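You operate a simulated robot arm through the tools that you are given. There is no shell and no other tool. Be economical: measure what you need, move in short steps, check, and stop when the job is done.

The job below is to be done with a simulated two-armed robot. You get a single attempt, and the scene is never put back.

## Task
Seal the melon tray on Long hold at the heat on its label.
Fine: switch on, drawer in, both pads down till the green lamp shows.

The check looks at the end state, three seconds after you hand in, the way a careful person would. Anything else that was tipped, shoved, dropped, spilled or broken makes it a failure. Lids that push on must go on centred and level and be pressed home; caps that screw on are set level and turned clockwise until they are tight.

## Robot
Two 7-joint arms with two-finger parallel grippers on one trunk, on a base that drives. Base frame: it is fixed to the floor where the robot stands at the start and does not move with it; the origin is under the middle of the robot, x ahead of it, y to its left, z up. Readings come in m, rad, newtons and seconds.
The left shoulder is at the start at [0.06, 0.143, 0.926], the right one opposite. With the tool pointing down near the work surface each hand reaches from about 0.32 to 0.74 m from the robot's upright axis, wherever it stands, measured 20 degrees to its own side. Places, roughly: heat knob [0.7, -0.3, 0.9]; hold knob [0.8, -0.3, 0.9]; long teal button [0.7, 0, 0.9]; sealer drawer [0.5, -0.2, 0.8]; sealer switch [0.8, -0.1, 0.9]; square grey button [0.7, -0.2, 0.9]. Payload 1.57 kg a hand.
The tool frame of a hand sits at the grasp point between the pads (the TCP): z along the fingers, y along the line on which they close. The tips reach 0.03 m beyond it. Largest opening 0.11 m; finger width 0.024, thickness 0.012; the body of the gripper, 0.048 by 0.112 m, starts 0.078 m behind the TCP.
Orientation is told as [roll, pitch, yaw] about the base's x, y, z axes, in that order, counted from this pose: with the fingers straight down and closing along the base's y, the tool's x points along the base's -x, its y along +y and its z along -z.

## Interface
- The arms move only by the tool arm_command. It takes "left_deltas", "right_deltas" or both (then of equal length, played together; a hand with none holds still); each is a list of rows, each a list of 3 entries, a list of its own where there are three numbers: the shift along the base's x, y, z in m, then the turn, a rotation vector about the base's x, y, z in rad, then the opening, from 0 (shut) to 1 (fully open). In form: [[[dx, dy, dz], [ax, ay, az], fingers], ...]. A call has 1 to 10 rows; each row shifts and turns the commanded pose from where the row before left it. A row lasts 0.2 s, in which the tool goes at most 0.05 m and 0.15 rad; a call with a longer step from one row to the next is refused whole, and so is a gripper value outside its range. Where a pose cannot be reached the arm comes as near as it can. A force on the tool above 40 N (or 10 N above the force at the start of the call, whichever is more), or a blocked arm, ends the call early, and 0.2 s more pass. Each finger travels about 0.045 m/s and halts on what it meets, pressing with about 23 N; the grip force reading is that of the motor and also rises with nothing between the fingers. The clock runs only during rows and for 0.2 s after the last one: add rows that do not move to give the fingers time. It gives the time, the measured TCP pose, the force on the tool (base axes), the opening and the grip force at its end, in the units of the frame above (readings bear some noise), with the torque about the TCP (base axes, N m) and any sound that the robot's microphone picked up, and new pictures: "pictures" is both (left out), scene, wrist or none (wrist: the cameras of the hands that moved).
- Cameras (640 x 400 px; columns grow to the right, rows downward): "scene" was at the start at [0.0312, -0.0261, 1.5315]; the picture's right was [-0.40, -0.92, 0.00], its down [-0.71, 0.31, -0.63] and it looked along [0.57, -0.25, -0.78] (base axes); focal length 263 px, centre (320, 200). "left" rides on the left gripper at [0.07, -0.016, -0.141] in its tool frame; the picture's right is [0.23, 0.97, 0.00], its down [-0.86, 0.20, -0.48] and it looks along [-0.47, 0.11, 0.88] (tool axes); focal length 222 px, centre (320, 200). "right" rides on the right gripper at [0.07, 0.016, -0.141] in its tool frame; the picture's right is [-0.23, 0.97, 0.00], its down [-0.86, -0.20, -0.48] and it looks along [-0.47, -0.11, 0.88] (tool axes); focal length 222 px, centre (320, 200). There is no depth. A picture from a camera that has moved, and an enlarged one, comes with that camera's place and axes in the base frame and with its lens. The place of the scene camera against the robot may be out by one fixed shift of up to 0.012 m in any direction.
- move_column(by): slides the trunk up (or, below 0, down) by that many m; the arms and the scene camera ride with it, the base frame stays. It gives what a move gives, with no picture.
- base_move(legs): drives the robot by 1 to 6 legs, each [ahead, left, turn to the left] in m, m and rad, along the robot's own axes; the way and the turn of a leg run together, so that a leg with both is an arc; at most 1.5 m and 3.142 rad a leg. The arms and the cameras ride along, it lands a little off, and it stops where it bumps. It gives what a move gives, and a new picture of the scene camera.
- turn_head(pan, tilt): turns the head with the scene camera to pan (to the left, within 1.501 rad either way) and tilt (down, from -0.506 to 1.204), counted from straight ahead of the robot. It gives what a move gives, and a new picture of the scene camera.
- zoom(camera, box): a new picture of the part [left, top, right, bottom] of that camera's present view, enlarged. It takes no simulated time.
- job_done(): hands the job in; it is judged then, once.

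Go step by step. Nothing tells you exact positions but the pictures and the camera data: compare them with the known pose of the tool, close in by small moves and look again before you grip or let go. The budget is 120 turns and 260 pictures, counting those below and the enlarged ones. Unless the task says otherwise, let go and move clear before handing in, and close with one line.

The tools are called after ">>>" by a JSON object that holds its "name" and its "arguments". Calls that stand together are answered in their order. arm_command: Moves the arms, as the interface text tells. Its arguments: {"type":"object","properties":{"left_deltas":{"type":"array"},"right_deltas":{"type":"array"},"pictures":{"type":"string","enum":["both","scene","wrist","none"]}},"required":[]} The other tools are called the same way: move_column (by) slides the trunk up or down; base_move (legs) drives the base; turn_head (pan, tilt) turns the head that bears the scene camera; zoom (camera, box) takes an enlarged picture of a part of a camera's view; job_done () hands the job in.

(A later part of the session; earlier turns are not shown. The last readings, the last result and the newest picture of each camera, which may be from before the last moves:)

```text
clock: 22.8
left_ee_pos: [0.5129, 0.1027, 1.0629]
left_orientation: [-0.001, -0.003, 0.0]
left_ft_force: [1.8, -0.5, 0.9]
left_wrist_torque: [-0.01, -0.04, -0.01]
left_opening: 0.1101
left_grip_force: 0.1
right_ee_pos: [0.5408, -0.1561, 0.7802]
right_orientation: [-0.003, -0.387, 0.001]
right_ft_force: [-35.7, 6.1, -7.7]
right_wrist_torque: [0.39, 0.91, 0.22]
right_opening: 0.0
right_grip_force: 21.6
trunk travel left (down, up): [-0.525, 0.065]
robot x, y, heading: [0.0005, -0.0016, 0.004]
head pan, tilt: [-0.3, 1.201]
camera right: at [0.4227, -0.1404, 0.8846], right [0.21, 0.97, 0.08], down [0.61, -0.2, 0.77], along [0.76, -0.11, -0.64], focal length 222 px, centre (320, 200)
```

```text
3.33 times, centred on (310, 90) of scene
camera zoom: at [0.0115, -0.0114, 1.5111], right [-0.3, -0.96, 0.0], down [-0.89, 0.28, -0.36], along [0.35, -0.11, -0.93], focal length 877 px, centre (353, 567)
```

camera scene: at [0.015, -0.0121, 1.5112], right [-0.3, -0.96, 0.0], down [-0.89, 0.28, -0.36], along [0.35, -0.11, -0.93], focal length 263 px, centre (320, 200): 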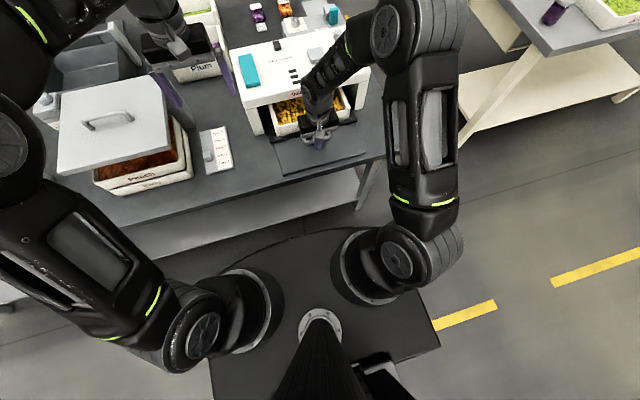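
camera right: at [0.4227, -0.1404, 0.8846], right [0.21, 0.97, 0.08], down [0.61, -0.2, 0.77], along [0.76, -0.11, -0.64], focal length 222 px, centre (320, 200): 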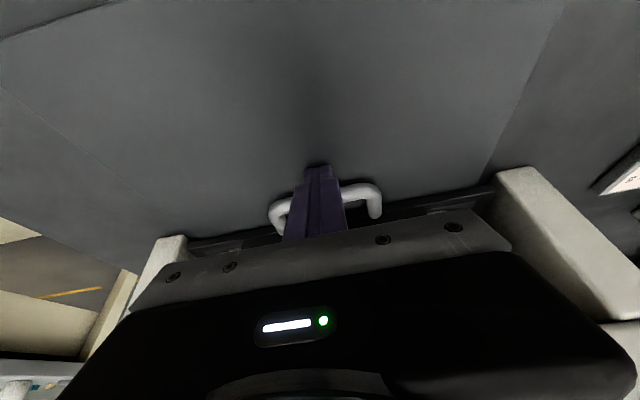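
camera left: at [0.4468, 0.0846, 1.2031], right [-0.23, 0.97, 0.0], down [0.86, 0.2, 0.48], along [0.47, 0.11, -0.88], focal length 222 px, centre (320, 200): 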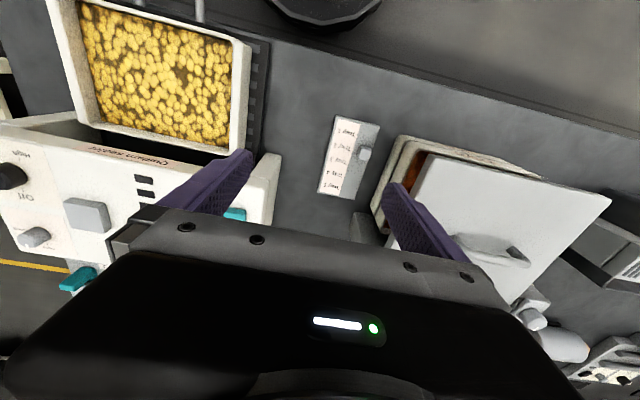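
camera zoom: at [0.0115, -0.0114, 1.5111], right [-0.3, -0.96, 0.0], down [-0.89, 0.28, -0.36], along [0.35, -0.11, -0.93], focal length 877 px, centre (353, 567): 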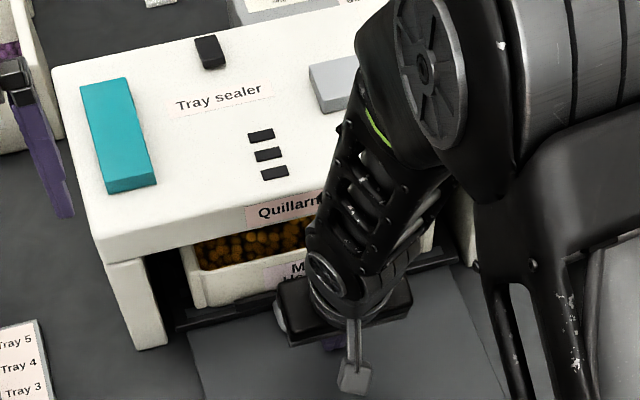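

The force rose to 36 N, so the drawer is probably at its stop. I'll back away and check that it's fully in.

>>> {"name": "arm_command", "arguments": {"right_deltas": [[[-0.03, 0, 0.0], [0, 0, 0], 0], [[-0.04, 0, 0.02], [0, 0.1, 0], 0], [[-0.02, -0.03, 0.03], [0, 0.15, 0], 0], [[0, -0.03, 0.03], [0, 0.15, 0], 0], [[0, -0.03, 0.03], [0, 0, 0], 0], [[0, -0.04, 0.02], [0, 0, 0], 0], [[0, -0.04, 0.02], [0, 0, 0], 0], [[0, 0, 0], [0, 0, 0], 0]], "pictures": "both"}}

>>> {"name": "zoom", "arguments": {"camera": "scene", "box": [230, 30, 390, 150]}}

>>> {"name": "zoom", "arguments": {"camera": "right", "box": [340, 60, 600, 240]}}

```text
clock: 24.6
left_ee_pos: [0.5167, 0.1028, 1.0606]
left_orientation: [0.0, 0.0, -0.001]
left_ft_force: [-0.2, 0.7, -0.8]
left_wrist_torque: [-0.01, -0.02, 0.0]
left_opening: 0.1102
left_grip_force: 0.0
right_ee_pos: [0.4569, -0.3244, 0.9288]
right_orientation: [0.002, 0.0, 0.001]
right_ft_force: [0.4, -0.7, 0.6]
right_wrist_torque: [0.03, -0.02, 0.01]
right_opening: 0.0
right_grip_force: 21.7
trunk travel left (down, up): [-0.525, 0.065]
robot x, y, heading: [0.0012, 0.0001, -0.002]
head pan, tilt: [-0.3, 1.201]
camera scene: at [0.0154, -0.0118, 1.5112], right [-0.3, -0.96, 0.0], down [-0.89, 0.28, -0.36], along [0.35, -0.11, -0.93], focal length 263 px, centre (320, 200)
camera right: at [0.3881, -0.3088, 1.069], right [0.23, 0.97, 0.0], down [0.86, -0.2, 0.48], along [0.47, -0.11, -0.88], focal length 222 px, centre (320, 200)
```

scene: 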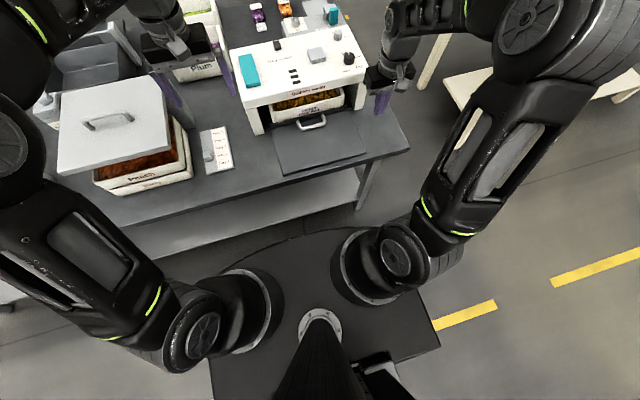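
right: 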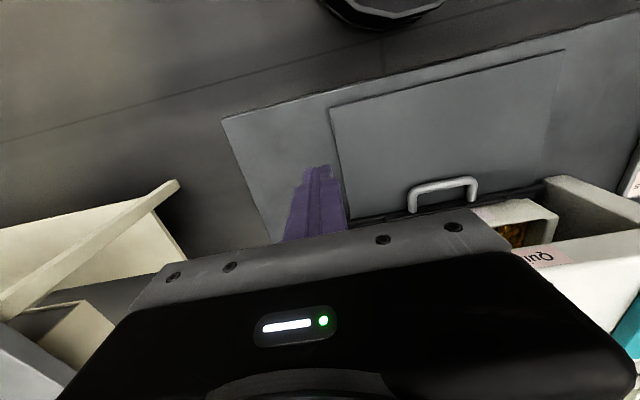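

```text
3.33 times, centred on (310, 90) of scene
camera zoom: at [0.0154, -0.0118, 1.5112], right [-0.3, -0.96, 0.0], down [-0.89, 0.28, -0.36], along [0.35, -0.11, -0.93], focal length 877 px, centre (353, 567)
```

zoom: 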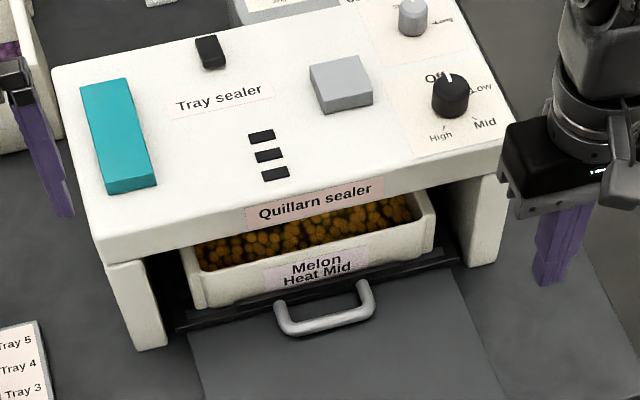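

```text
2.22 times, centred on (470, 150) of right
camera zoom: at [0.3881, -0.3088, 1.069], right [0.23, 0.97, 0.0], down [0.86, -0.2, 0.48], along [0.47, -0.11, -0.88], focal length 494 px, centre (-13, 311)
```

zoom: 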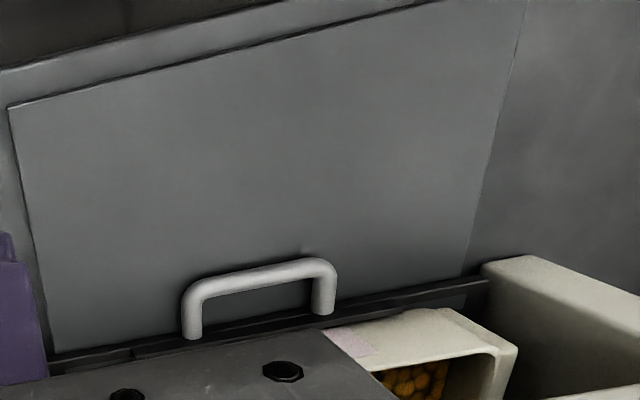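

The drawer is flush between the legs and against its stop. Next I'll raise the right hand, then drive forward about 0.13 m to bring the knobs and switch into reach.

>>> {"name": "arm_command", "arguments": {"right_deltas": [[[-0.02, 0, 0.045], [0, 0, 0], 0.3], [[-0.02, 0, 0.045], [0, 0, 0], 0.6], [[-0.02, 0, 0.03], [0, 0, 0], 0.6], [[0, 0, 0], [0, 0, 0], 0.6]], "pictures": "none"}}

>>> {"name": "base_move", "arguments": {"legs": [[0.07, 0, 0]]}}

```text
clock: 25.6
left_ee_pos: [0.5164, 0.1026, 1.0596]
left_orientation: [0.0, 0.0, 0.0]
left_ft_force: [0.6, -0.1, 0.0]
left_wrist_torque: [0.0, -0.01, -0.02]
left_opening: 0.1099
left_grip_force: 0.0
right_ee_pos: [0.3966, -0.3249, 1.0501]
right_orientation: [0.001, -0.001, 0.002]
right_ft_force: [0.4, 0.4, 0.2]
right_wrist_torque: [-0.01, 0.04, -0.02]
right_opening: 0.0661
right_grip_force: 0.0
trunk travel left (down, up): [-0.525, 0.065]
robot x, y, heading: [-0.0004, 0.0015, 0.001]
head pan, tilt: [-0.3, 1.201]
```

```text
clock: 26.6
left_ee_pos: [0.5854, 0.1018, 1.0607]
left_orientation: [0.0, 0.0, 0.001]
left_ft_force: [0.1, 0.1, 0.2]
left_wrist_torque: [-0.03, 0.05, -0.02]
left_opening: 0.1102
left_grip_force: 0.1
right_ee_pos: [0.4667, -0.3256, 1.0494]
right_orientation: [0.0, 0.001, 0.0]
right_ft_force: [-0.4, 0.1, -0.4]
right_wrist_torque: [0.04, 0.07, -0.04]
right_opening: 0.066
right_grip_force: 0.2
trunk travel left (down, up): [-0.525, 0.065]
robot x, y, heading: [0.0706, 0.0002, 0.003]
head pan, tilt: [-0.3, 1.201]
camera scene: at [0.0862, -0.0121, 1.5111], right [-0.3, -0.96, 0.0], down [-0.89, 0.28, -0.36], along [0.34, -0.11, -0.93], focal length 263 px, centre (320, 200)
```

scene: 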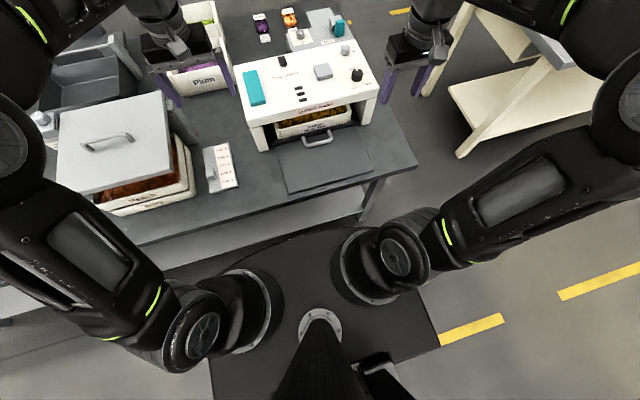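

The drive went cleanly. I'll go another 0.06 m and then aim the head at the panel.

>>> {"name": "base_move", "arguments": {"legs": [[0.06, 0, 0]]}}

>>> {"name": "turn_head", "arguments": {"pan": -0.25, "tilt": 0.9}}

>>> {"name": "zoom", "arguments": {"camera": "scene", "box": [240, 90, 400, 190]}}

```text
clock: 27.6
left_ee_pos: [0.6451, 0.1024, 1.06]
left_orientation: [-0.001, 0.002, 0.001]
left_ft_force: [1.3, 0.3, 0.9]
left_wrist_torque: [-0.01, 0.06, -0.01]
left_opening: 0.1103
left_grip_force: 0.1
right_ee_pos: [0.5252, -0.324, 1.05]
right_orientation: [0.0, 0.002, -0.001]
right_ft_force: [1.3, -0.4, -0.4]
right_wrist_torque: [0.03, 0.06, 0.02]
right_opening: 0.0663
right_grip_force: 0.1
trunk travel left (down, up): [-0.525, 0.065]
robot x, y, heading: [0.1255, 0.0017, -0.004]
head pan, tilt: [-0.3, 1.201]
camera scene: at [0.1443, -0.0121, 1.5111], right [-0.3, -0.96, 0.0], down [-0.89, 0.28, -0.36], along [0.34, -0.11, -0.93], focal length 263 px, centre (320, 200)
```

scene: 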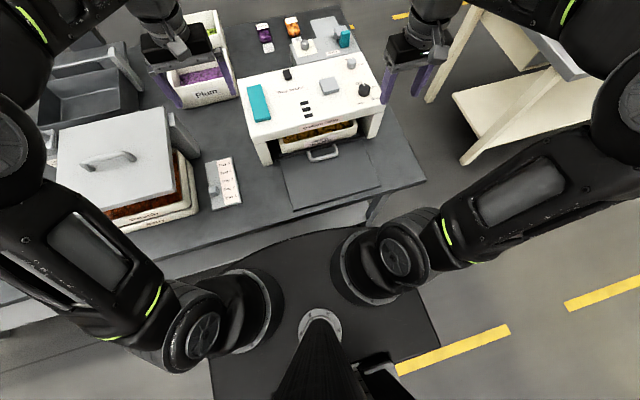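

```text
clock: 28.4
left_ee_pos: [0.6428, 0.1018, 1.0608]
left_orientation: [-0.001, 0.0, 0.001]
left_ft_force: [0.7, 0.7, 0.4]
left_wrist_torque: [-0.02, 0.02, -0.02]
left_opening: 0.1101
left_grip_force: 0.2
right_ee_pos: [0.5244, -0.3248, 1.0497]
right_orientation: [0.002, 0.0, 0.0]
right_ft_force: [0.5, 0.3, 0.1]
right_wrist_torque: [0.0, 0.0, -0.03]
right_opening: 0.066
right_grip_force: 0.1
trunk travel left (down, up): [-0.525, 0.065]
robot x, y, heading: [0.1306, 0.0004, -0.004]
head pan, tilt: [-0.25, 0.901]
camera scene: at [0.1621, -0.0142, 1.5309], right [-0.25, -0.97, 0.0], down [-0.76, 0.19, -0.62], along [0.6, -0.15, -0.78], focal length 263 px, centre (320, 200)
```

scene: 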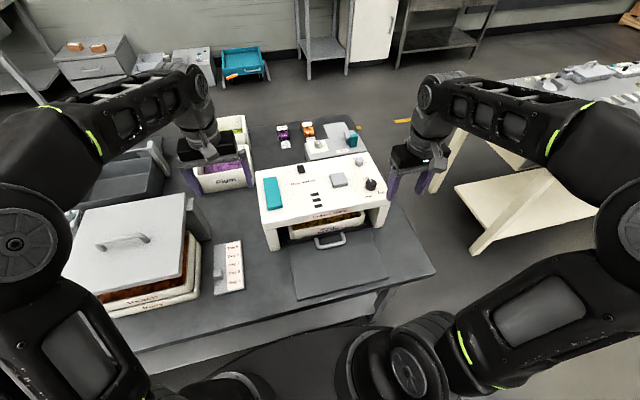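

```text
4.00 times, centred on (320, 140) of scene
camera zoom: at [0.1621, -0.0142, 1.5309], right [-0.25, -0.97, 0.0], down [-0.76, 0.19, -0.62], along [0.6, -0.15, -0.78], focal length 1053 px, centre (320, 440)
```

zoom: 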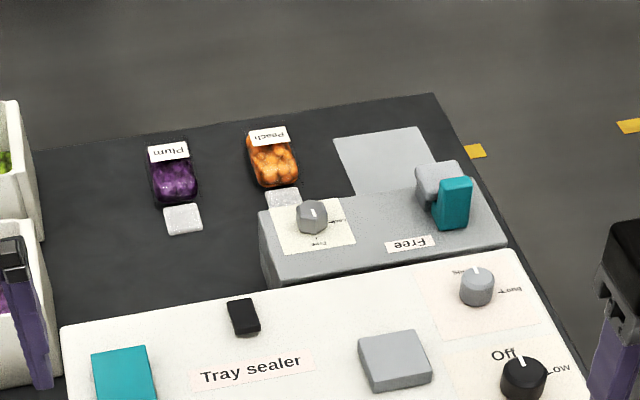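

The base is now 0.13 m forward. I'll move the right hand over the heat knob and pre-turn it about +1.2 rad so it can rotate clockwise in a single grip.

>>> {"name": "arm_command", "arguments": {"right_deltas": [[[0.035, 0.005, 0], [0, 0, 0.15], 0.6], [[0.035, 0.005, 0], [0, 0, 0.15], 0.6], [[0.035, 0.005, 0], [0, 0, 0.15], 0.6], [[0.035, 0.004, 0], [0, 0, 0.15], 0.6], [[0, 0, 0], [0, 0, 0.15], 0.6], [[0, 0, 0], [0, 0, 0.15], 0.6], [[0, 0, -0.02], [0, 0, 0.15], 0.6], [[0, 0, -0.03], [0, 0, 0.15], 0.6], [[0, 0, 0], [0, 0, 0], 0.6]]}}

>>> {"name": "zoom", "arguments": {"camera": "scene", "box": [280, 110, 440, 210]}}

```text
clock: 30.4
left_ee_pos: [0.642, 0.1024, 1.0618]
left_orientation: [0.0, 0.0, -0.001]
left_ft_force: [0.0, 0.1, -0.2]
left_wrist_torque: [0.01, -0.03, -0.01]
left_opening: 0.1102
left_grip_force: 0.0
right_ee_pos: [0.6637, -0.3052, 1.0]
right_orientation: [-0.002, 0.0, 1.204]
right_ft_force: [0.2, 0.2, 0.3]
right_wrist_torque: [-0.01, 0.04, -0.04]
right_opening: 0.0662
right_grip_force: 0.1
trunk travel left (down, up): [-0.525, 0.065]
robot x, y, heading: [0.1275, -0.0018, 0.001]
head pan, tilt: [-0.25, 0.901]
camera scene: at [0.1617, -0.014, 1.531], right [-0.25, -0.97, 0.0], down [-0.76, 0.19, -0.62], along [0.6, -0.15, -0.78], focal length 263 px, centre (320, 200)
camera right: at [0.6232, -0.365, 1.1414], right [-0.83, 0.56, 0.0], down [0.49, 0.73, 0.48], along [0.27, 0.4, -0.88], focal length 222 px, centre (320, 200)
```

scene: 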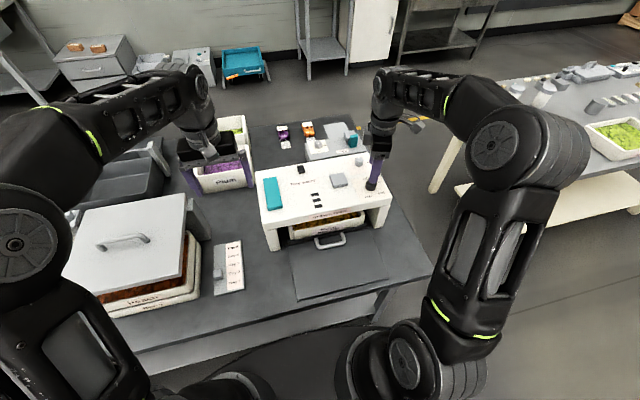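
right: 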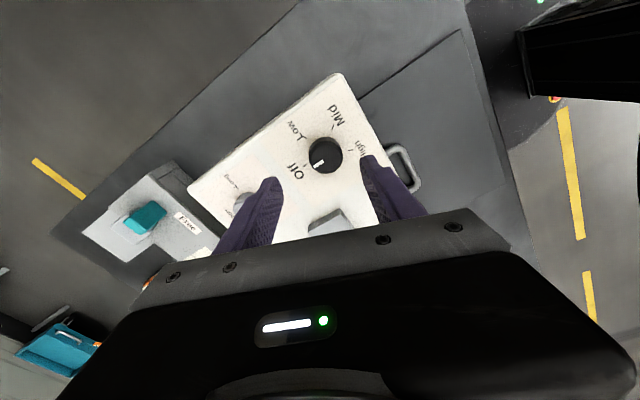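

```text
4.00 times, centred on (360, 160) of scene
camera zoom: at [0.1617, -0.014, 1.531], right [-0.25, -0.97, 0.0], down [-0.76, 0.19, -0.62], along [0.6, -0.15, -0.78], focal length 1053 px, centre (160, 360)
```

zoom: 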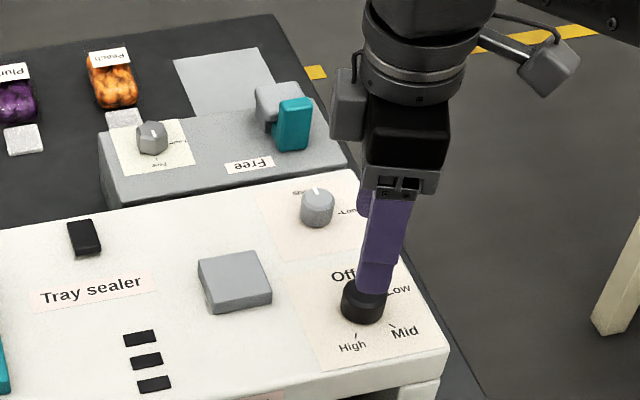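

The knob is well centred between the fingers. I'll shift 4 mm, descend and grip.

>>> {"name": "arm_command", "arguments": {"right_deltas": [[[-0.004, 0, -0.03], [0, 0, 0], 0.6], [[0, 0, -0.025], [0, 0, 0], 0.6], [[0, 0, -0.012], [0, 0, 0], 0.6], [[0, 0, 0], [0, 0, 0], 0.6]], "pictures": "wrist"}}

>>> {"name": "zoom", "arguments": {"camera": "scene", "box": [320, 140, 420, 210]}}

```text
clock: 31.3
left_ee_pos: [0.6428, 0.1012, 1.0613]
left_orientation: [0.001, 0.001, 0.0]
left_ft_force: [0.5, -0.4, -0.4]
left_wrist_torque: [0.03, 0.03, 0.0]
left_opening: 0.1099
left_grip_force: 0.1
right_ee_pos: [0.6628, -0.3049, 0.9409]
right_orientation: [-0.015, -0.005, 1.2]
right_ft_force: [-4.5, -1.0, 25.2]
right_wrist_torque: [0.19, 1.3, 0.13]
right_opening: 0.0701
right_grip_force: 2.3
trunk travel left (down, up): [-0.525, 0.065]
robot x, y, heading: [0.131, -0.0014, 0.003]
head pan, tilt: [-0.25, 0.901]
stopped in row 4 (right hand): the force on the tool passed its limit (the readings are from after the stop); the commanded pose is now the measured one
camera right: at [0.6202, -0.3643, 1.0813], right [-0.82, 0.57, -0.01], down [0.49, 0.73, 0.48], along [0.28, 0.39, -0.88], focal length 222 px, centre (320, 200)
```

right: 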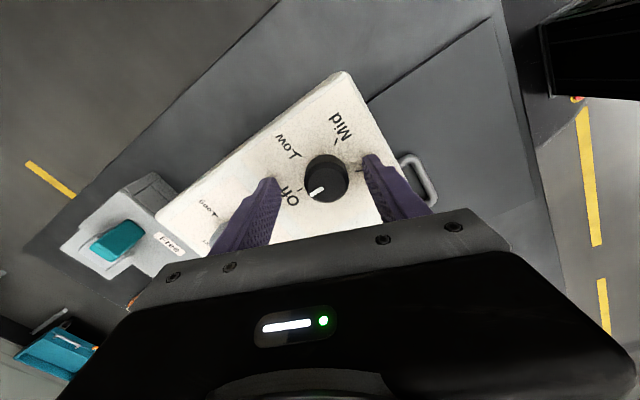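

```text
5.71 times, centred on (370, 175) of scene
camera zoom: at [0.1604, -0.0136, 1.5313], right [-0.25, -0.97, 0.0], down [-0.76, 0.19, -0.62], along [0.6, -0.15, -0.78], focal length 1504 px, centre (34, 343)
```

zoom: 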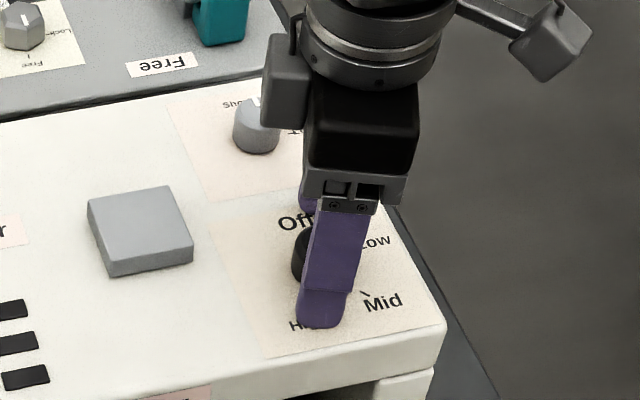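

The near fingertip touched the panel at TCP z≈0.941, so the panel is about 0.911 high and the knob is nearer (0.654, -0.311). I'll lift 6 mm, re-centre and close.

>>> {"name": "arm_command", "arguments": {"right_deltas": [[[0, 0, 0.008], [0, 0, 0], 0.6], [[-0.008, -0.006, 0], [0, 0, 0], 0.6], [[0, 0, -0.002], [0, 0, 0], 0.45], [[0, 0, 0], [0, 0, 0], 0.3], [[0, 0, 0], [0, 0, 0], 0.2], [[0, 0, 0], [0, 0, 0], 0.2], [[0, 0, 0], [0, 0, 0], 0.2]], "pictures": "wrist"}}

>>> {"name": "zoom", "arguments": {"camera": "right", "box": [240, 100, 420, 240]}}

```text
clock: 32.9
left_ee_pos: [0.6437, 0.102, 1.0611]
left_orientation: [0.0, 0.0, -0.001]
left_ft_force: [1.1, 0.4, -0.1]
left_wrist_torque: [0.0, 0.01, 0.0]
left_opening: 0.1099
left_grip_force: 0.1
right_ee_pos: [0.6547, -0.3106, 0.9434]
right_orientation: [-0.008, -0.001, 1.197]
right_ft_force: [-1.8, 0.9, -0.8]
right_wrist_torque: [0.34, 0.65, 0.01]
right_opening: 0.0341
right_grip_force: 40.2
trunk travel left (down, up): [-0.525, 0.065]
robot x, y, heading: [0.1276, 0.0007, -0.003]
head pan, tilt: [-0.25, 0.901]
camera right: at [0.6129, -0.3702, 1.0846], right [-0.82, 0.57, -0.01], down [0.49, 0.72, 0.48], along [0.28, 0.39, -0.88], focal length 222 px, centre (320, 200)
```

right: 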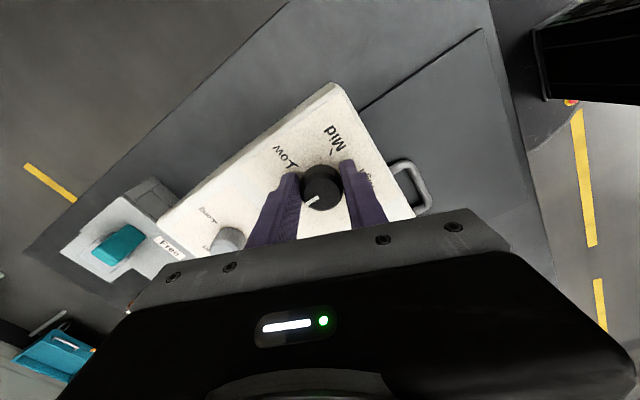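

```text
2.86 times, centred on (330, 170) of right
camera zoom: at [0.6129, -0.3702, 1.0846], right [-0.82, 0.57, -0.01], down [0.49, 0.72, 0.48], along [0.28, 0.39, -0.88], focal length 635 px, centre (291, 286)
```

zoom: 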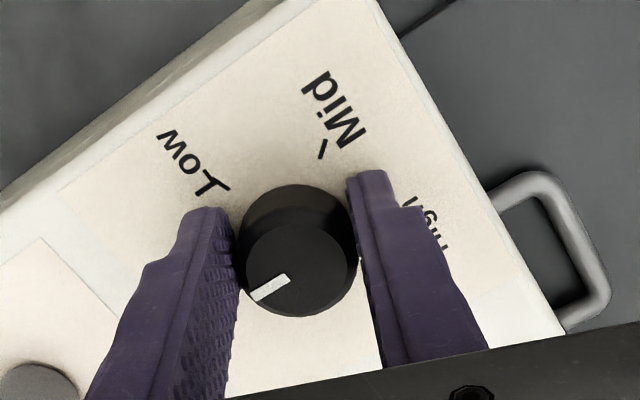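

The knob is gripped squarely. Now I'll rotate clockwise 1.2 rad and check.

>>> {"name": "arm_command", "arguments": {"right_deltas": [[[0, 0, 0], [0, 0, -0.15], 0.2], [[0, 0, 0], [0, 0, -0.15], 0.2], [[0, 0, 0], [0, 0, -0.15], 0.2], [[0, 0, 0], [0, 0, -0.15], 0.2], [[0, 0, 0], [0, 0, -0.15], 0.2], [[0, 0, 0], [0, 0, -0.15], 0.2], [[0, 0, 0], [0, 0, -0.15], 0.2], [[0, 0, 0], [0, 0, -0.15], 0.2], [[0, 0, 0], [0, 0, 0], 0.2]], "pictures": "wrist"}}

>>> {"name": "zoom", "arguments": {"camera": "right", "box": [240, 100, 420, 240]}}

```text
clock: 34.9
left_ee_pos: [0.6417, 0.1035, 1.0615]
left_orientation: [-0.003, -0.001, 0.001]
left_ft_force: [0.2, 0.6, -0.8]
left_wrist_torque: [0.0, -0.03, 0.0]
left_opening: 0.1097
left_grip_force: 0.2
right_ee_pos: [0.6536, -0.3042, 0.9439]
right_orientation: [-0.005, -0.001, -0.002]
right_ft_force: [-14.6, 28.1, -2.6]
right_wrist_torque: [1.09, 0.48, 0.12]
right_opening: 0.0336
right_grip_force: 40.9
trunk travel left (down, up): [-0.525, 0.065]
robot x, y, heading: [0.1272, 0.0004, -0.004]
head pan, tilt: [-0.25, 0.901]
camera right: at [0.5835, -0.2882, 1.0847], right [0.23, 0.97, -0.01], down [0.85, -0.2, 0.48], along [0.47, -0.11, -0.88], focal length 222 px, centre (320, 200)
```

right: 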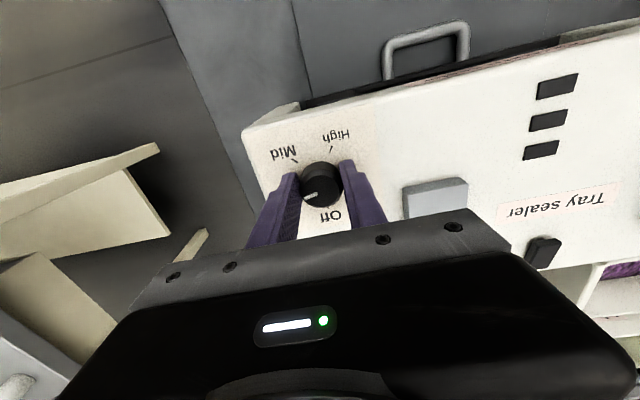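

```text
2.86 times, centred on (330, 170) of right
camera zoom: at [0.5835, -0.2882, 1.0847], right [0.23, 0.97, -0.01], down [0.85, -0.2, 0.48], along [0.47, -0.11, -0.88], focal length 635 px, centre (291, 286)
```

zoom: 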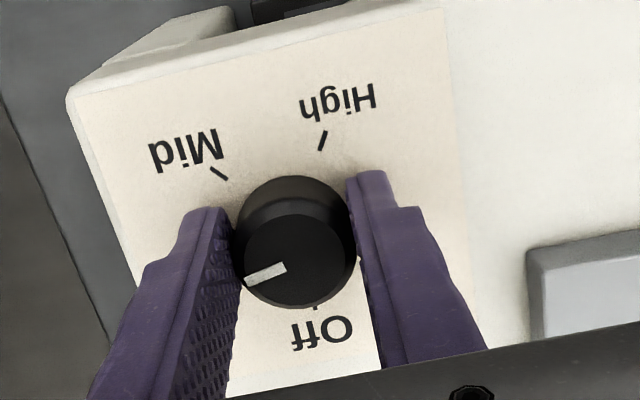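

The knob followed to Low. A side load has built up because the hand is about 6 mm off in y, so I'll correct that and keep turning toward Mid.

>>> {"name": "arm_command", "arguments": {"right_deltas": [[[0, 0.006, 0], [0, 0, 0], 0.2], [[0, 0, 0], [0, 0, -0.15], 0.2], [[0, 0, 0], [0, 0, -0.15], 0.2], [[0, 0, 0], [0, 0, -0.15], 0.2], [[0, 0, 0], [0, 0, -0.15], 0.2], [[0, 0, 0], [0, 0, -0.15], 0.2], [[0, 0, 0], [0, 0, -0.15], 0.2], [[0, 0, 0], [0, 0, -0.15], 0.2], [[0, 0, 0], [0, 0, -0.15], 0.2], [[0, 0, 0], [0, 0, 0], 0.2]], "pictures": "wrist"}}

>>> {"name": "zoom", "arguments": {"camera": "right", "box": [240, 100, 420, 240]}}

```text
clock: 37.1
left_ee_pos: [0.6439, 0.1039, 1.0598]
left_orientation: [-0.002, 0.0, 0.0]
left_ft_force: [-0.1, 0.0, -0.8]
left_wrist_torque: [0.04, 0.01, -0.01]
left_opening: 0.11
left_grip_force: 0.0
right_ee_pos: [0.6562, -0.3019, 0.9443]
right_orientation: [-0.008, -0.001, -1.201]
right_ft_force: [-1.5, 22.5, -12.3]
right_wrist_torque: [0.12, -1.07, 0.02]
right_opening: 0.0331
right_grip_force: 40.6
trunk travel left (down, up): [-0.525, 0.065]
robot x, y, heading: [0.1243, 0.0021, 0.003]
head pan, tilt: [-0.25, 0.901]
camera right: at [0.6467, -0.2307, 1.0847], right [0.99, 0.14, -0.01], down [0.13, -0.87, 0.48], along [0.06, -0.48, -0.88], focal length 222 px, centre (320, 200)
```

right: 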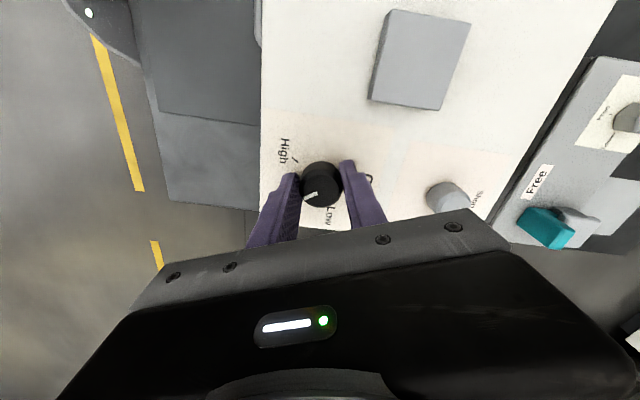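

```text
2.86 times, centred on (330, 170) of right
camera zoom: at [0.6467, -0.2307, 1.0847], right [0.99, 0.14, -0.01], down [0.13, -0.87, 0.48], along [0.06, -0.48, -0.88], focal length 635 px, centre (291, 286)
```

zoom: 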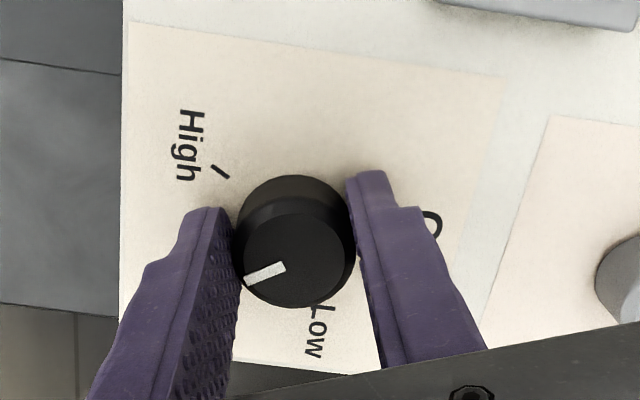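

The knob has turned about 138° and should be at or near Mid. I'll release, lift and look.

>>> {"name": "arm_command", "arguments": {"right_deltas": [[[0, 0, 0], [0, 0, 0], 0.5], [[0, 0, 0], [0, 0, 0], 0.6], [[0, 0, 0.03], [0, 0, 0], 0.6], [[-0.01, 0, 0.04], [0, 0, 0], 0.6], [[-0.04, 0, 0.01], [0, 0, 0.15], 0.6], [[-0.04, 0, 0], [0, 0, 0.15], 0.6], [[-0.03, 0, 0], [0, 0, 0.15], 0.6], [[0, 0, 0], [0, 0, 0.15], 0.6], [[0, 0, 0], [0, 0, 0.15], 0.6], [[0, 0, 0], [0, 0, 0.15], 0.6]], "pictures": "wrist"}}

>>> {"name": "zoom", "arguments": {"camera": "scene", "box": [320, 140, 420, 210]}}

```text
clock: 39.3
left_ee_pos: [0.6437, 0.1022, 1.0623]
left_orientation: [-0.001, 0.0, 0.002]
left_ft_force: [0.0, 0.3, -0.6]
left_wrist_torque: [-0.02, 0.02, -0.02]
left_opening: 0.1098
left_grip_force: 0.0
right_ee_pos: [0.5351, -0.3048, 1.023]
right_orientation: [-0.008, -0.002, -0.296]
right_ft_force: [0.5, -0.6, -0.3]
right_wrist_torque: [0.02, 0.0, 0.01]
right_opening: 0.066
right_grip_force: 0.0
trunk travel left (down, up): [-0.525, 0.065]
robot x, y, heading: [0.1295, -0.001, 0.005]
head pan, tilt: [-0.25, 0.901]
camera right: at [0.4726, -0.2675, 1.1641], right [0.5, 0.86, -0.01], down [0.76, -0.44, 0.48], along [0.41, -0.25, -0.88], focal length 222 px, centre (320, 200)
```

right: 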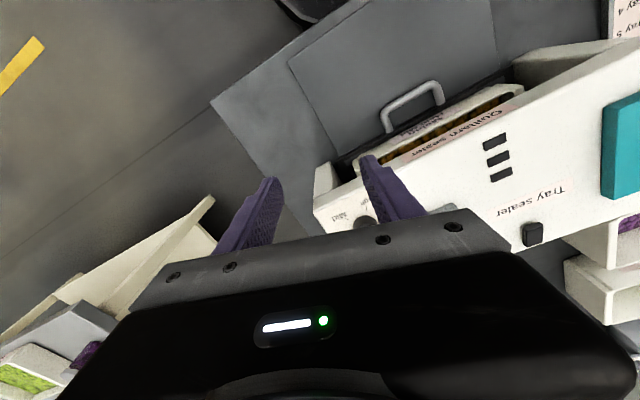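

```text
5.71 times, centred on (370, 175) of scene
camera zoom: at [0.162, -0.0142, 1.531], right [-0.25, -0.97, 0.0], down [-0.76, 0.19, -0.62], along [0.6, -0.15, -0.78], focal length 1504 px, centre (34, 343)
```

zoom: 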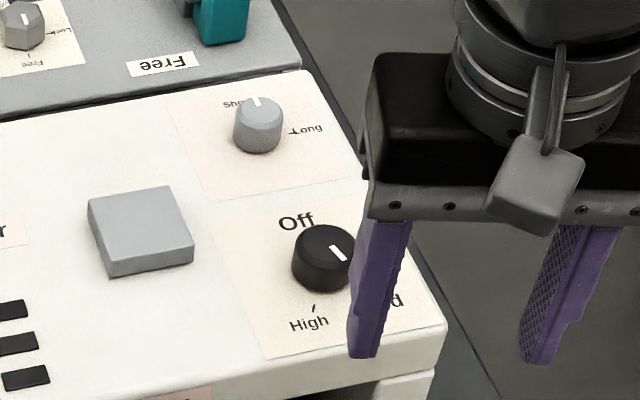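

The pointer is at or near Mid. I'll move the right hand over the hold knob at about (0.767, -0.306), pre-turned to +0.8 rad, and check both knobs on the way.

>>> {"name": "arm_command", "arguments": {"right_deltas": [[[0.02, 0, 0.02], [0, 0, 0.14], 0.6], [[0.03, 0, 0], [0, 0, 0.14], 0.6], [[0.03, 0, 0], [0, 0, 0.14], 0.6], [[0.03, 0, 0], [0, 0, 0.14], 0.6], [[0.03, 0, 0], [0, 0, 0.14], 0.5], [[0.03, 0, 0], [0, 0, 0.14], 0.5], [[0.03, 0, -0.01], [0, 0, 0.14], 0.5], [[0.032, 0, -0.02], [0, 0, 0.12], 0.5], [[0, 0, 0], [0, 0, 0], 0.5]], "pictures": "wrist"}}

>>> {"name": "zoom", "arguments": {"camera": "scene", "box": [320, 140, 420, 210]}}

>>> {"name": "zoom", "arguments": {"camera": "right", "box": [220, 70, 420, 230]}}

```text
clock: 41.3
left_ee_pos: [0.6439, 0.1019, 1.0615]
left_orientation: [0.0, -0.001, 0.0]
left_ft_force: [0.0, 1.0, 0.6]
left_wrist_torque: [-0.01, 0.0, 0.0]
left_opening: 0.1103
left_grip_force: 0.0
right_ee_pos: [0.7496, -0.3005, 1.0229]
right_orientation: [-0.011, -0.003, 0.741]
right_ft_force: [-1.1, -0.2, -0.7]
right_wrist_torque: [-0.02, 0.01, -0.01]
right_opening: 0.0551
right_grip_force: 0.1
right hand out of reach, approached as far as the arm can: row 8
trunk travel left (down, up): [-0.525, 0.065]
robot x, y, heading: [0.1248, -0.0014, 0.004]
head pan, tilt: [-0.25, 0.901]
camera right: at [0.6862, -0.3367, 1.1645], right [-0.49, 0.87, -0.01], down [0.76, 0.43, 0.48], along [0.43, 0.23, -0.88], focal length 222 px, centre (320, 200)
```

right: 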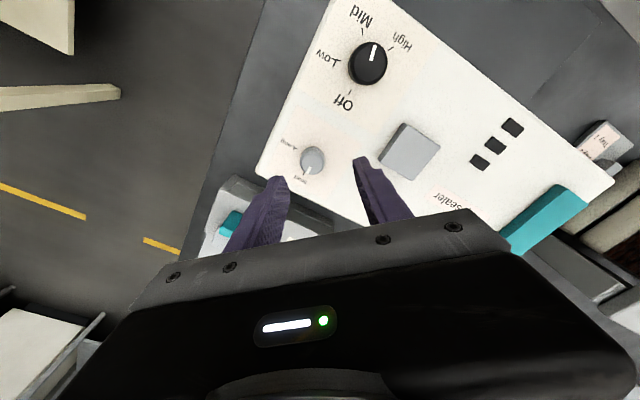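

```text
5.71 times, centred on (370, 175) of scene
camera zoom: at [0.1624, -0.0141, 1.531], right [-0.25, -0.97, 0.0], down [-0.76, 0.19, -0.62], along [0.6, -0.15, -0.78], focal length 1504 px, centre (34, 343)
```

zoom: 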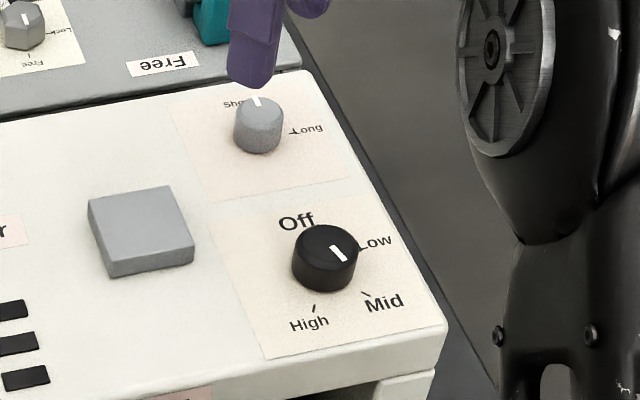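

```text
2.50 times, centred on (320, 150) of right
camera zoom: at [0.6862, -0.3367, 1.1645], right [-0.49, 0.87, -0.01], down [0.76, 0.43, 0.48], along [0.43, 0.23, -0.88], focal length 555 px, centre (320, 325)
```

zoom: 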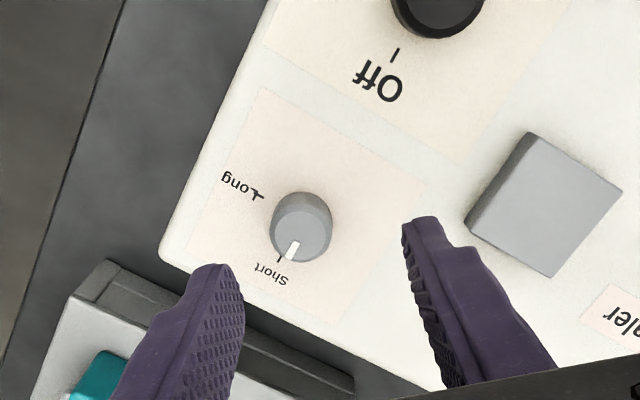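

The hand is short of reach by about 1.5 cm. I'll check the heat pointer from here, then drive 0.04 m further.

>>> {"name": "zoom", "arguments": {"camera": "right", "box": [300, 0, 440, 115]}}

>>> {"name": "base_move", "arguments": {"legs": [[0.04, 0, 0]]}}

>>> {"name": "zoom", "arguments": {"camera": "right", "box": [220, 60, 420, 220]}}

```text
3.48 times, centred on (370, 58) of right
camera zoom: at [0.6862, -0.3367, 1.1645], right [-0.49, 0.87, -0.01], down [0.76, 0.43, 0.48], along [0.43, 0.23, -0.88], focal length 773 px, centre (146, 696)
```

zoom: 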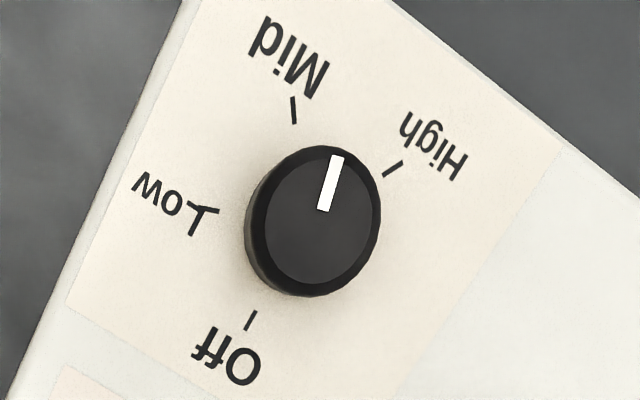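

```text
clock: 42.3
left_ee_pos: [0.6759, 0.1027, 1.0602]
left_orientation: [-0.001, -0.001, 0.0]
left_ft_force: [-0.7, -0.1, 1.0]
left_wrist_torque: [0.02, -0.05, -0.01]
left_opening: 0.1101
left_grip_force: 0.1
right_ee_pos: [0.781, -0.3016, 1.0241]
right_orientation: [-0.013, -0.003, 0.742]
right_ft_force: [-0.7, 0.2, 0.1]
right_wrist_torque: [0.0, -0.07, 0.0]
right_opening: 0.0553
right_grip_force: 0.0
trunk travel left (down, up): [-0.525, 0.065]
robot x, y, heading: [0.161, 0.0016, 0.004]
head pan, tilt: [-0.25, 0.901]
stopped in leg 1: the robot was blocked; the commanded pose is now the measured one
camera scene: at [0.1935, -0.0141, 1.5311], right [-0.25, -0.97, 0.0], down [-0.76, 0.19, -0.62], along [0.6, -0.15, -0.78], focal length 263 px, centre (320, 200)
```

scene: 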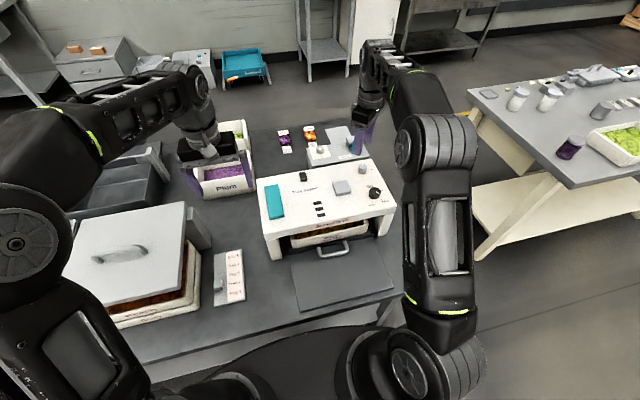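

```text
2.50 times, centred on (320, 140) of right
camera zoom: at [0.7183, -0.3362, 1.1646], right [-0.49, 0.87, -0.01], down [0.76, 0.43, 0.48], along [0.43, 0.23, -0.88], focal length 555 px, centre (320, 350)
```

zoom: 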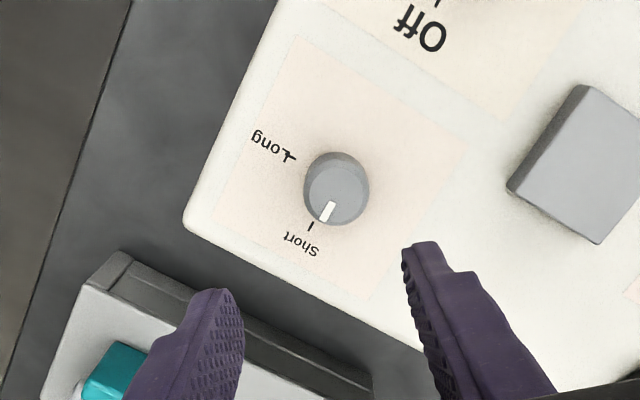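

The base bumped the table lightly, so I'll back off 1 cm. The heat pointer also seems to have overshot Mid by about 20–30°, which I'll correct after the hold knob.

>>> {"name": "base_move", "arguments": {"legs": [[-0.01, 0, 0]]}}

>>> {"name": "zoom", "arguments": {"camera": "right", "box": [220, 60, 420, 220]}}

```text
clock: 43.1
left_ee_pos: [0.667, 0.1022, 1.0606]
left_orientation: [0.0, -0.001, -0.001]
left_ft_force: [-0.6, 0.0, 0.1]
left_wrist_torque: [0.01, -0.02, -0.02]
left_opening: 0.1102
left_grip_force: 0.1
right_ee_pos: [0.7736, -0.3023, 1.024]
right_orientation: [-0.011, -0.003, 0.742]
right_ft_force: [-0.3, -0.1, -0.2]
right_wrist_torque: [-0.04, -0.02, 0.03]
right_opening: 0.055
right_grip_force: 0.1
trunk travel left (down, up): [-0.525, 0.065]
robot x, y, heading: [0.1511, 0.002, 0.002]
head pan, tilt: [-0.25, 0.901]
camera scene: at [0.1851, -0.0141, 1.531], right [-0.25, -0.97, 0.0], down [-0.76, 0.19, -0.62], along [0.6, -0.15, -0.78], focal length 263 px, centre (320, 200)
```

scene: 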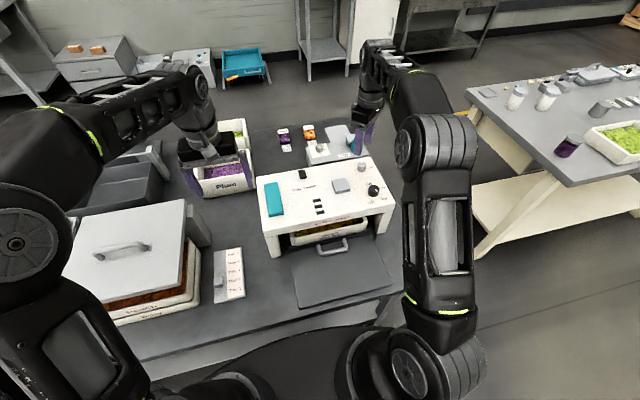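

```text
2.50 times, centred on (320, 140) of right
camera zoom: at [0.7094, -0.3363, 1.164], right [-0.49, 0.87, -0.01], down [0.76, 0.43, 0.48], along [0.42, 0.23, -0.88], focal length 555 px, centre (320, 350)
```

zoom: 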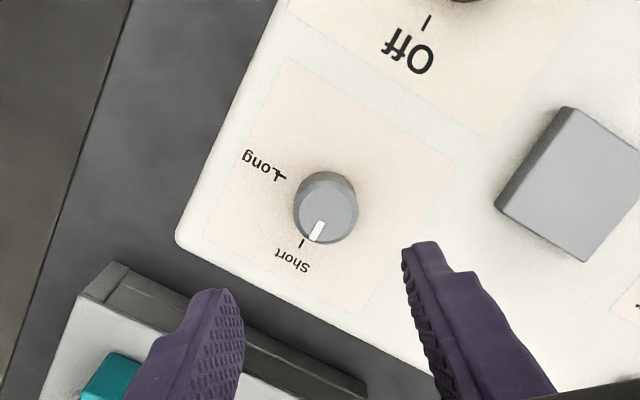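

I'm over the hold knob, which I place at about (0.760, -0.306) with Long roughly 88° clockwise. I'll align and descend most of the way.

>>> {"name": "arm_command", "arguments": {"right_deltas": [[[-0.0135, -0.0035, 0], [0, 0, 0], 0.5], [[0, 0, -0.03], [0, 0, 0], 0.5], [[0, 0, -0.025], [0, 0, 0], 0.5], [[0, 0, 0], [0, 0, 0], 0.5]], "pictures": "none"}}

>>> {"name": "zoom", "arguments": {"camera": "right", "box": [220, 80, 420, 240]}}

```text
clock: 44.1
left_ee_pos: [0.6681, 0.1028, 1.0608]
left_orientation: [0.001, 0.0, 0.002]
left_ft_force: [0.5, -0.1, 1.4]
left_wrist_torque: [0.04, -0.01, 0.01]
left_opening: 0.1101
left_grip_force: 0.1
right_ee_pos: [0.7607, -0.3067, 0.9679]
right_orientation: [-0.01, -0.001, 0.743]
right_ft_force: [0.2, 0.4, 0.5]
right_wrist_torque: [0.03, -0.01, 0.0]
right_opening: 0.0551
right_grip_force: 0.0
trunk travel left (down, up): [-0.525, 0.065]
robot x, y, heading: [0.1505, -0.0027, -0.002]
head pan, tilt: [-0.25, 0.901]
```

```text
2.50 times, centred on (320, 160) of right
camera zoom: at [0.6977, -0.3404, 1.1083], right [-0.49, 0.87, -0.01], down [0.76, 0.43, 0.48], along [0.42, 0.23, -0.88], focal length 555 px, centre (320, 300)
```

zoom: 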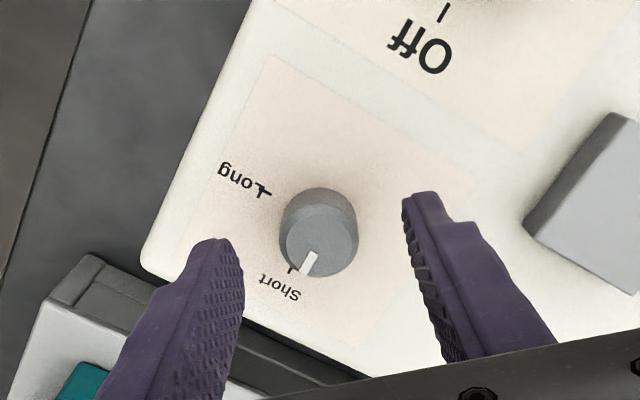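

>>> {"name": "arm_command", "arguments": {"right_deltas": [[[0.003, 0.001, -0.015], [0, 0, 0], 0.5], [[0, 0, -0.009], [0, 0, 0], 0.4], [[0, 0, 0], [0, 0, 0], 0.3], [[0, 0, 0], [0, 0, 0], 0.2], [[0, 0, 0], [0, 0, 0], 0.1], [[0, 0, 0], [0, 0, 0], 0.1], [[0, 0, 0], [0, 0, 0], 0.1]], "pictures": "none"}}

>>> {"name": "zoom", "arguments": {"camera": "right", "box": [220, 80, 420, 240]}}

```text
clock: 45.7
left_ee_pos: [0.6688, 0.1017, 1.0596]
left_orientation: [0.0, -0.001, 0.0]
left_ft_force: [-0.1, -0.3, -0.5]
left_wrist_torque: [0.03, 0.01, 0.0]
left_opening: 0.11
left_grip_force: 0.0
right_ee_pos: [0.7641, -0.305, 0.9443]
right_orientation: [-0.01, -0.003, 0.739]
right_ft_force: [8.9, -6.2, 2.6]
right_wrist_torque: [0.36, 0.19, 0.01]
right_opening: 0.0276
right_grip_force: 38.1
trunk travel left (down, up): [-0.525, 0.065]
robot x, y, heading: [0.1537, 0.0035, 0.002]
head pan, tilt: [-0.25, 0.901]
```

```text
2.50 times, centred on (320, 160) of right
camera zoom: at [0.6997, -0.3398, 1.0847], right [-0.49, 0.87, -0.01], down [0.76, 0.43, 0.48], along [0.43, 0.23, -0.88], focal length 555 px, centre (320, 300)
```

zoom: 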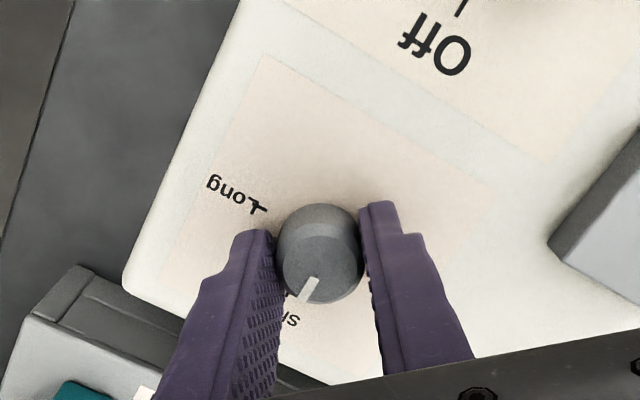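

Gripped. Turning clockwise 1.35 rad.

>>> {"name": "arm_command", "arguments": {"right_deltas": [[[0, 0, 0], [0, 0, -0.15], 0.1], [[0, 0, 0], [0, 0, -0.15], 0.1], [[0, 0, 0], [0, 0, -0.15], 0.1], [[0, 0, 0], [0, 0, -0.15], 0.1], [[0, 0, 0], [0, 0, -0.15], 0.1], [[0, 0, 0], [0, 0, -0.15], 0.1], [[0, 0, 0], [0, 0, -0.15], 0.1], [[0, 0, 0], [0, 0, -0.15], 0.1], [[0, 0, 0], [0, 0, -0.15], 0.1], [[0, 0, 0], [0, 0, 0], 0.1]], "pictures": "none"}}

>>> {"name": "zoom", "arguments": {"camera": "right", "box": [220, 80, 420, 240]}}

```text
clock: 47.9
left_ee_pos: [0.6681, 0.1022, 1.06]
left_orientation: [0.001, 0.003, 0.001]
left_ft_force: [0.3, 0.1, 1.4]
left_wrist_torque: [0.02, 0.04, -0.05]
left_opening: 0.1102
left_grip_force: 0.1
right_ee_pos: [0.7628, -0.3027, 0.9449]
right_orientation: [-0.008, -0.004, -0.61]
right_ft_force: [15.5, -9.8, 11.6]
right_wrist_torque: [0.53, -0.41, -0.02]
right_opening: 0.0276
right_grip_force: 37.9
trunk travel left (down, up): [-0.525, 0.065]
robot x, y, heading: [0.1507, -0.0012, -0.0]
head pan, tilt: [-0.25, 0.901]
```

```text
2.50 times, centred on (320, 160) of right
camera zoom: at [0.716, -0.2505, 1.0846], right [0.74, 0.67, -0.01], down [0.59, -0.65, 0.48], along [0.32, -0.36, -0.88], focal length 555 px, centre (320, 300)
```

zoom: 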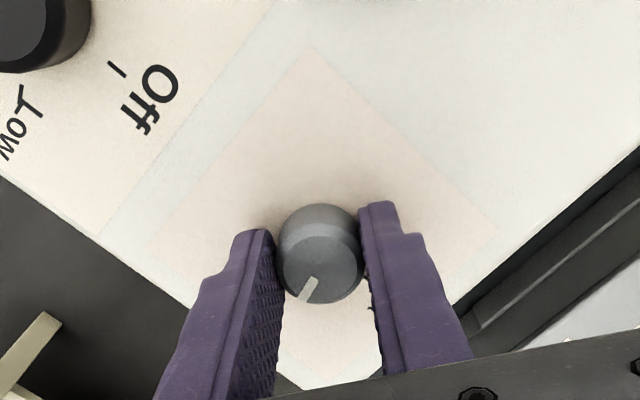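

>>> {"name": "arm_command", "arguments": {"right_deltas": [[[0, 0, 0], [0, 0, 0], 0.4], [[0, 0, 0], [0, 0, 0], 0.55], [[0, 0, 0.03], [0, 0, 0], 0.55], [[-0.01, 0, 0.04], [0, 0, 0], 0.55], [[-0.03, 0, 0.01], [0, 0, 0.15], 0.55], [[-0.03, 0, 0], [0, 0, 0.15], 0.55], [[-0.03, 0, 0], [0, 0, 0.15], 0.55], [[0, 0, 0], [0, 0, 0.1], 0.55]], "pictures": "wrist"}}

>>> {"name": "zoom", "arguments": {"camera": "scene", "box": [320, 140, 420, 210]}}

```text
clock: 49.7
left_ee_pos: [0.6692, 0.1021, 1.0606]
left_orientation: [0.0, 0.001, 0.001]
left_ft_force: [0.9, 0.1, 0.1]
left_wrist_torque: [-0.01, 0.04, 0.0]
left_opening: 0.11
left_grip_force: 0.0
right_ee_pos: [0.6642, -0.3047, 1.0249]
right_orientation: [-0.01, -0.002, -0.057]
right_ft_force: [0.6, 0.8, -0.3]
right_wrist_torque: [-0.03, -0.01, -0.03]
right_opening: 0.0605
right_grip_force: 0.0
trunk travel left (down, up): [-0.525, 0.065]
robot x, y, heading: [0.1493, 0.0023, -0.001]
head pan, tilt: [-0.25, 0.901]
camera right: at [0.5951, -0.2848, 1.1655], right [0.28, 0.96, -0.01], down [0.84, -0.24, 0.48], along [0.46, -0.14, -0.88], focal length 222 px, centre (320, 200)
```

right: 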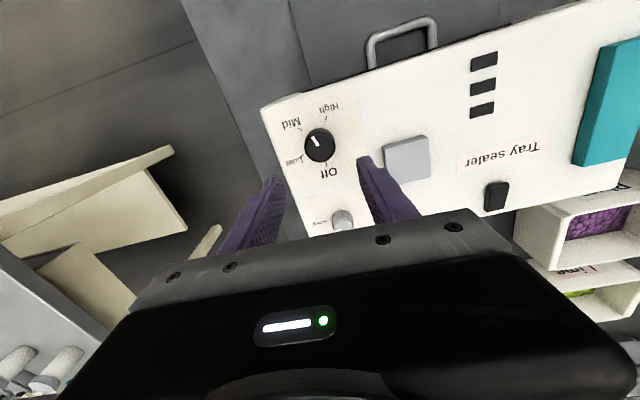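

```text
5.71 times, centred on (370, 175) of scene
camera zoom: at [0.1866, -0.0141, 1.531], right [-0.25, -0.97, 0.0], down [-0.76, 0.19, -0.62], along [0.6, -0.15, -0.78], focal length 1504 px, centre (34, 343)
```

zoom: 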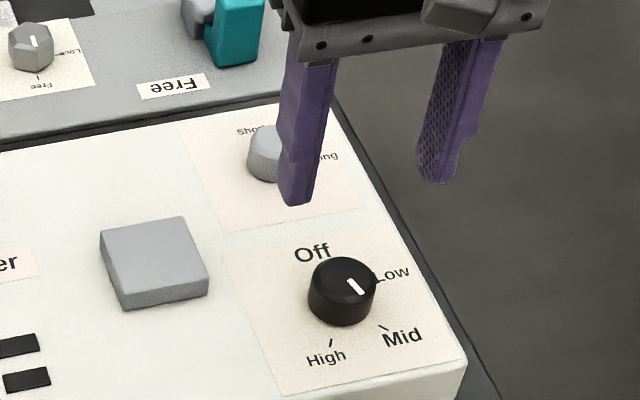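

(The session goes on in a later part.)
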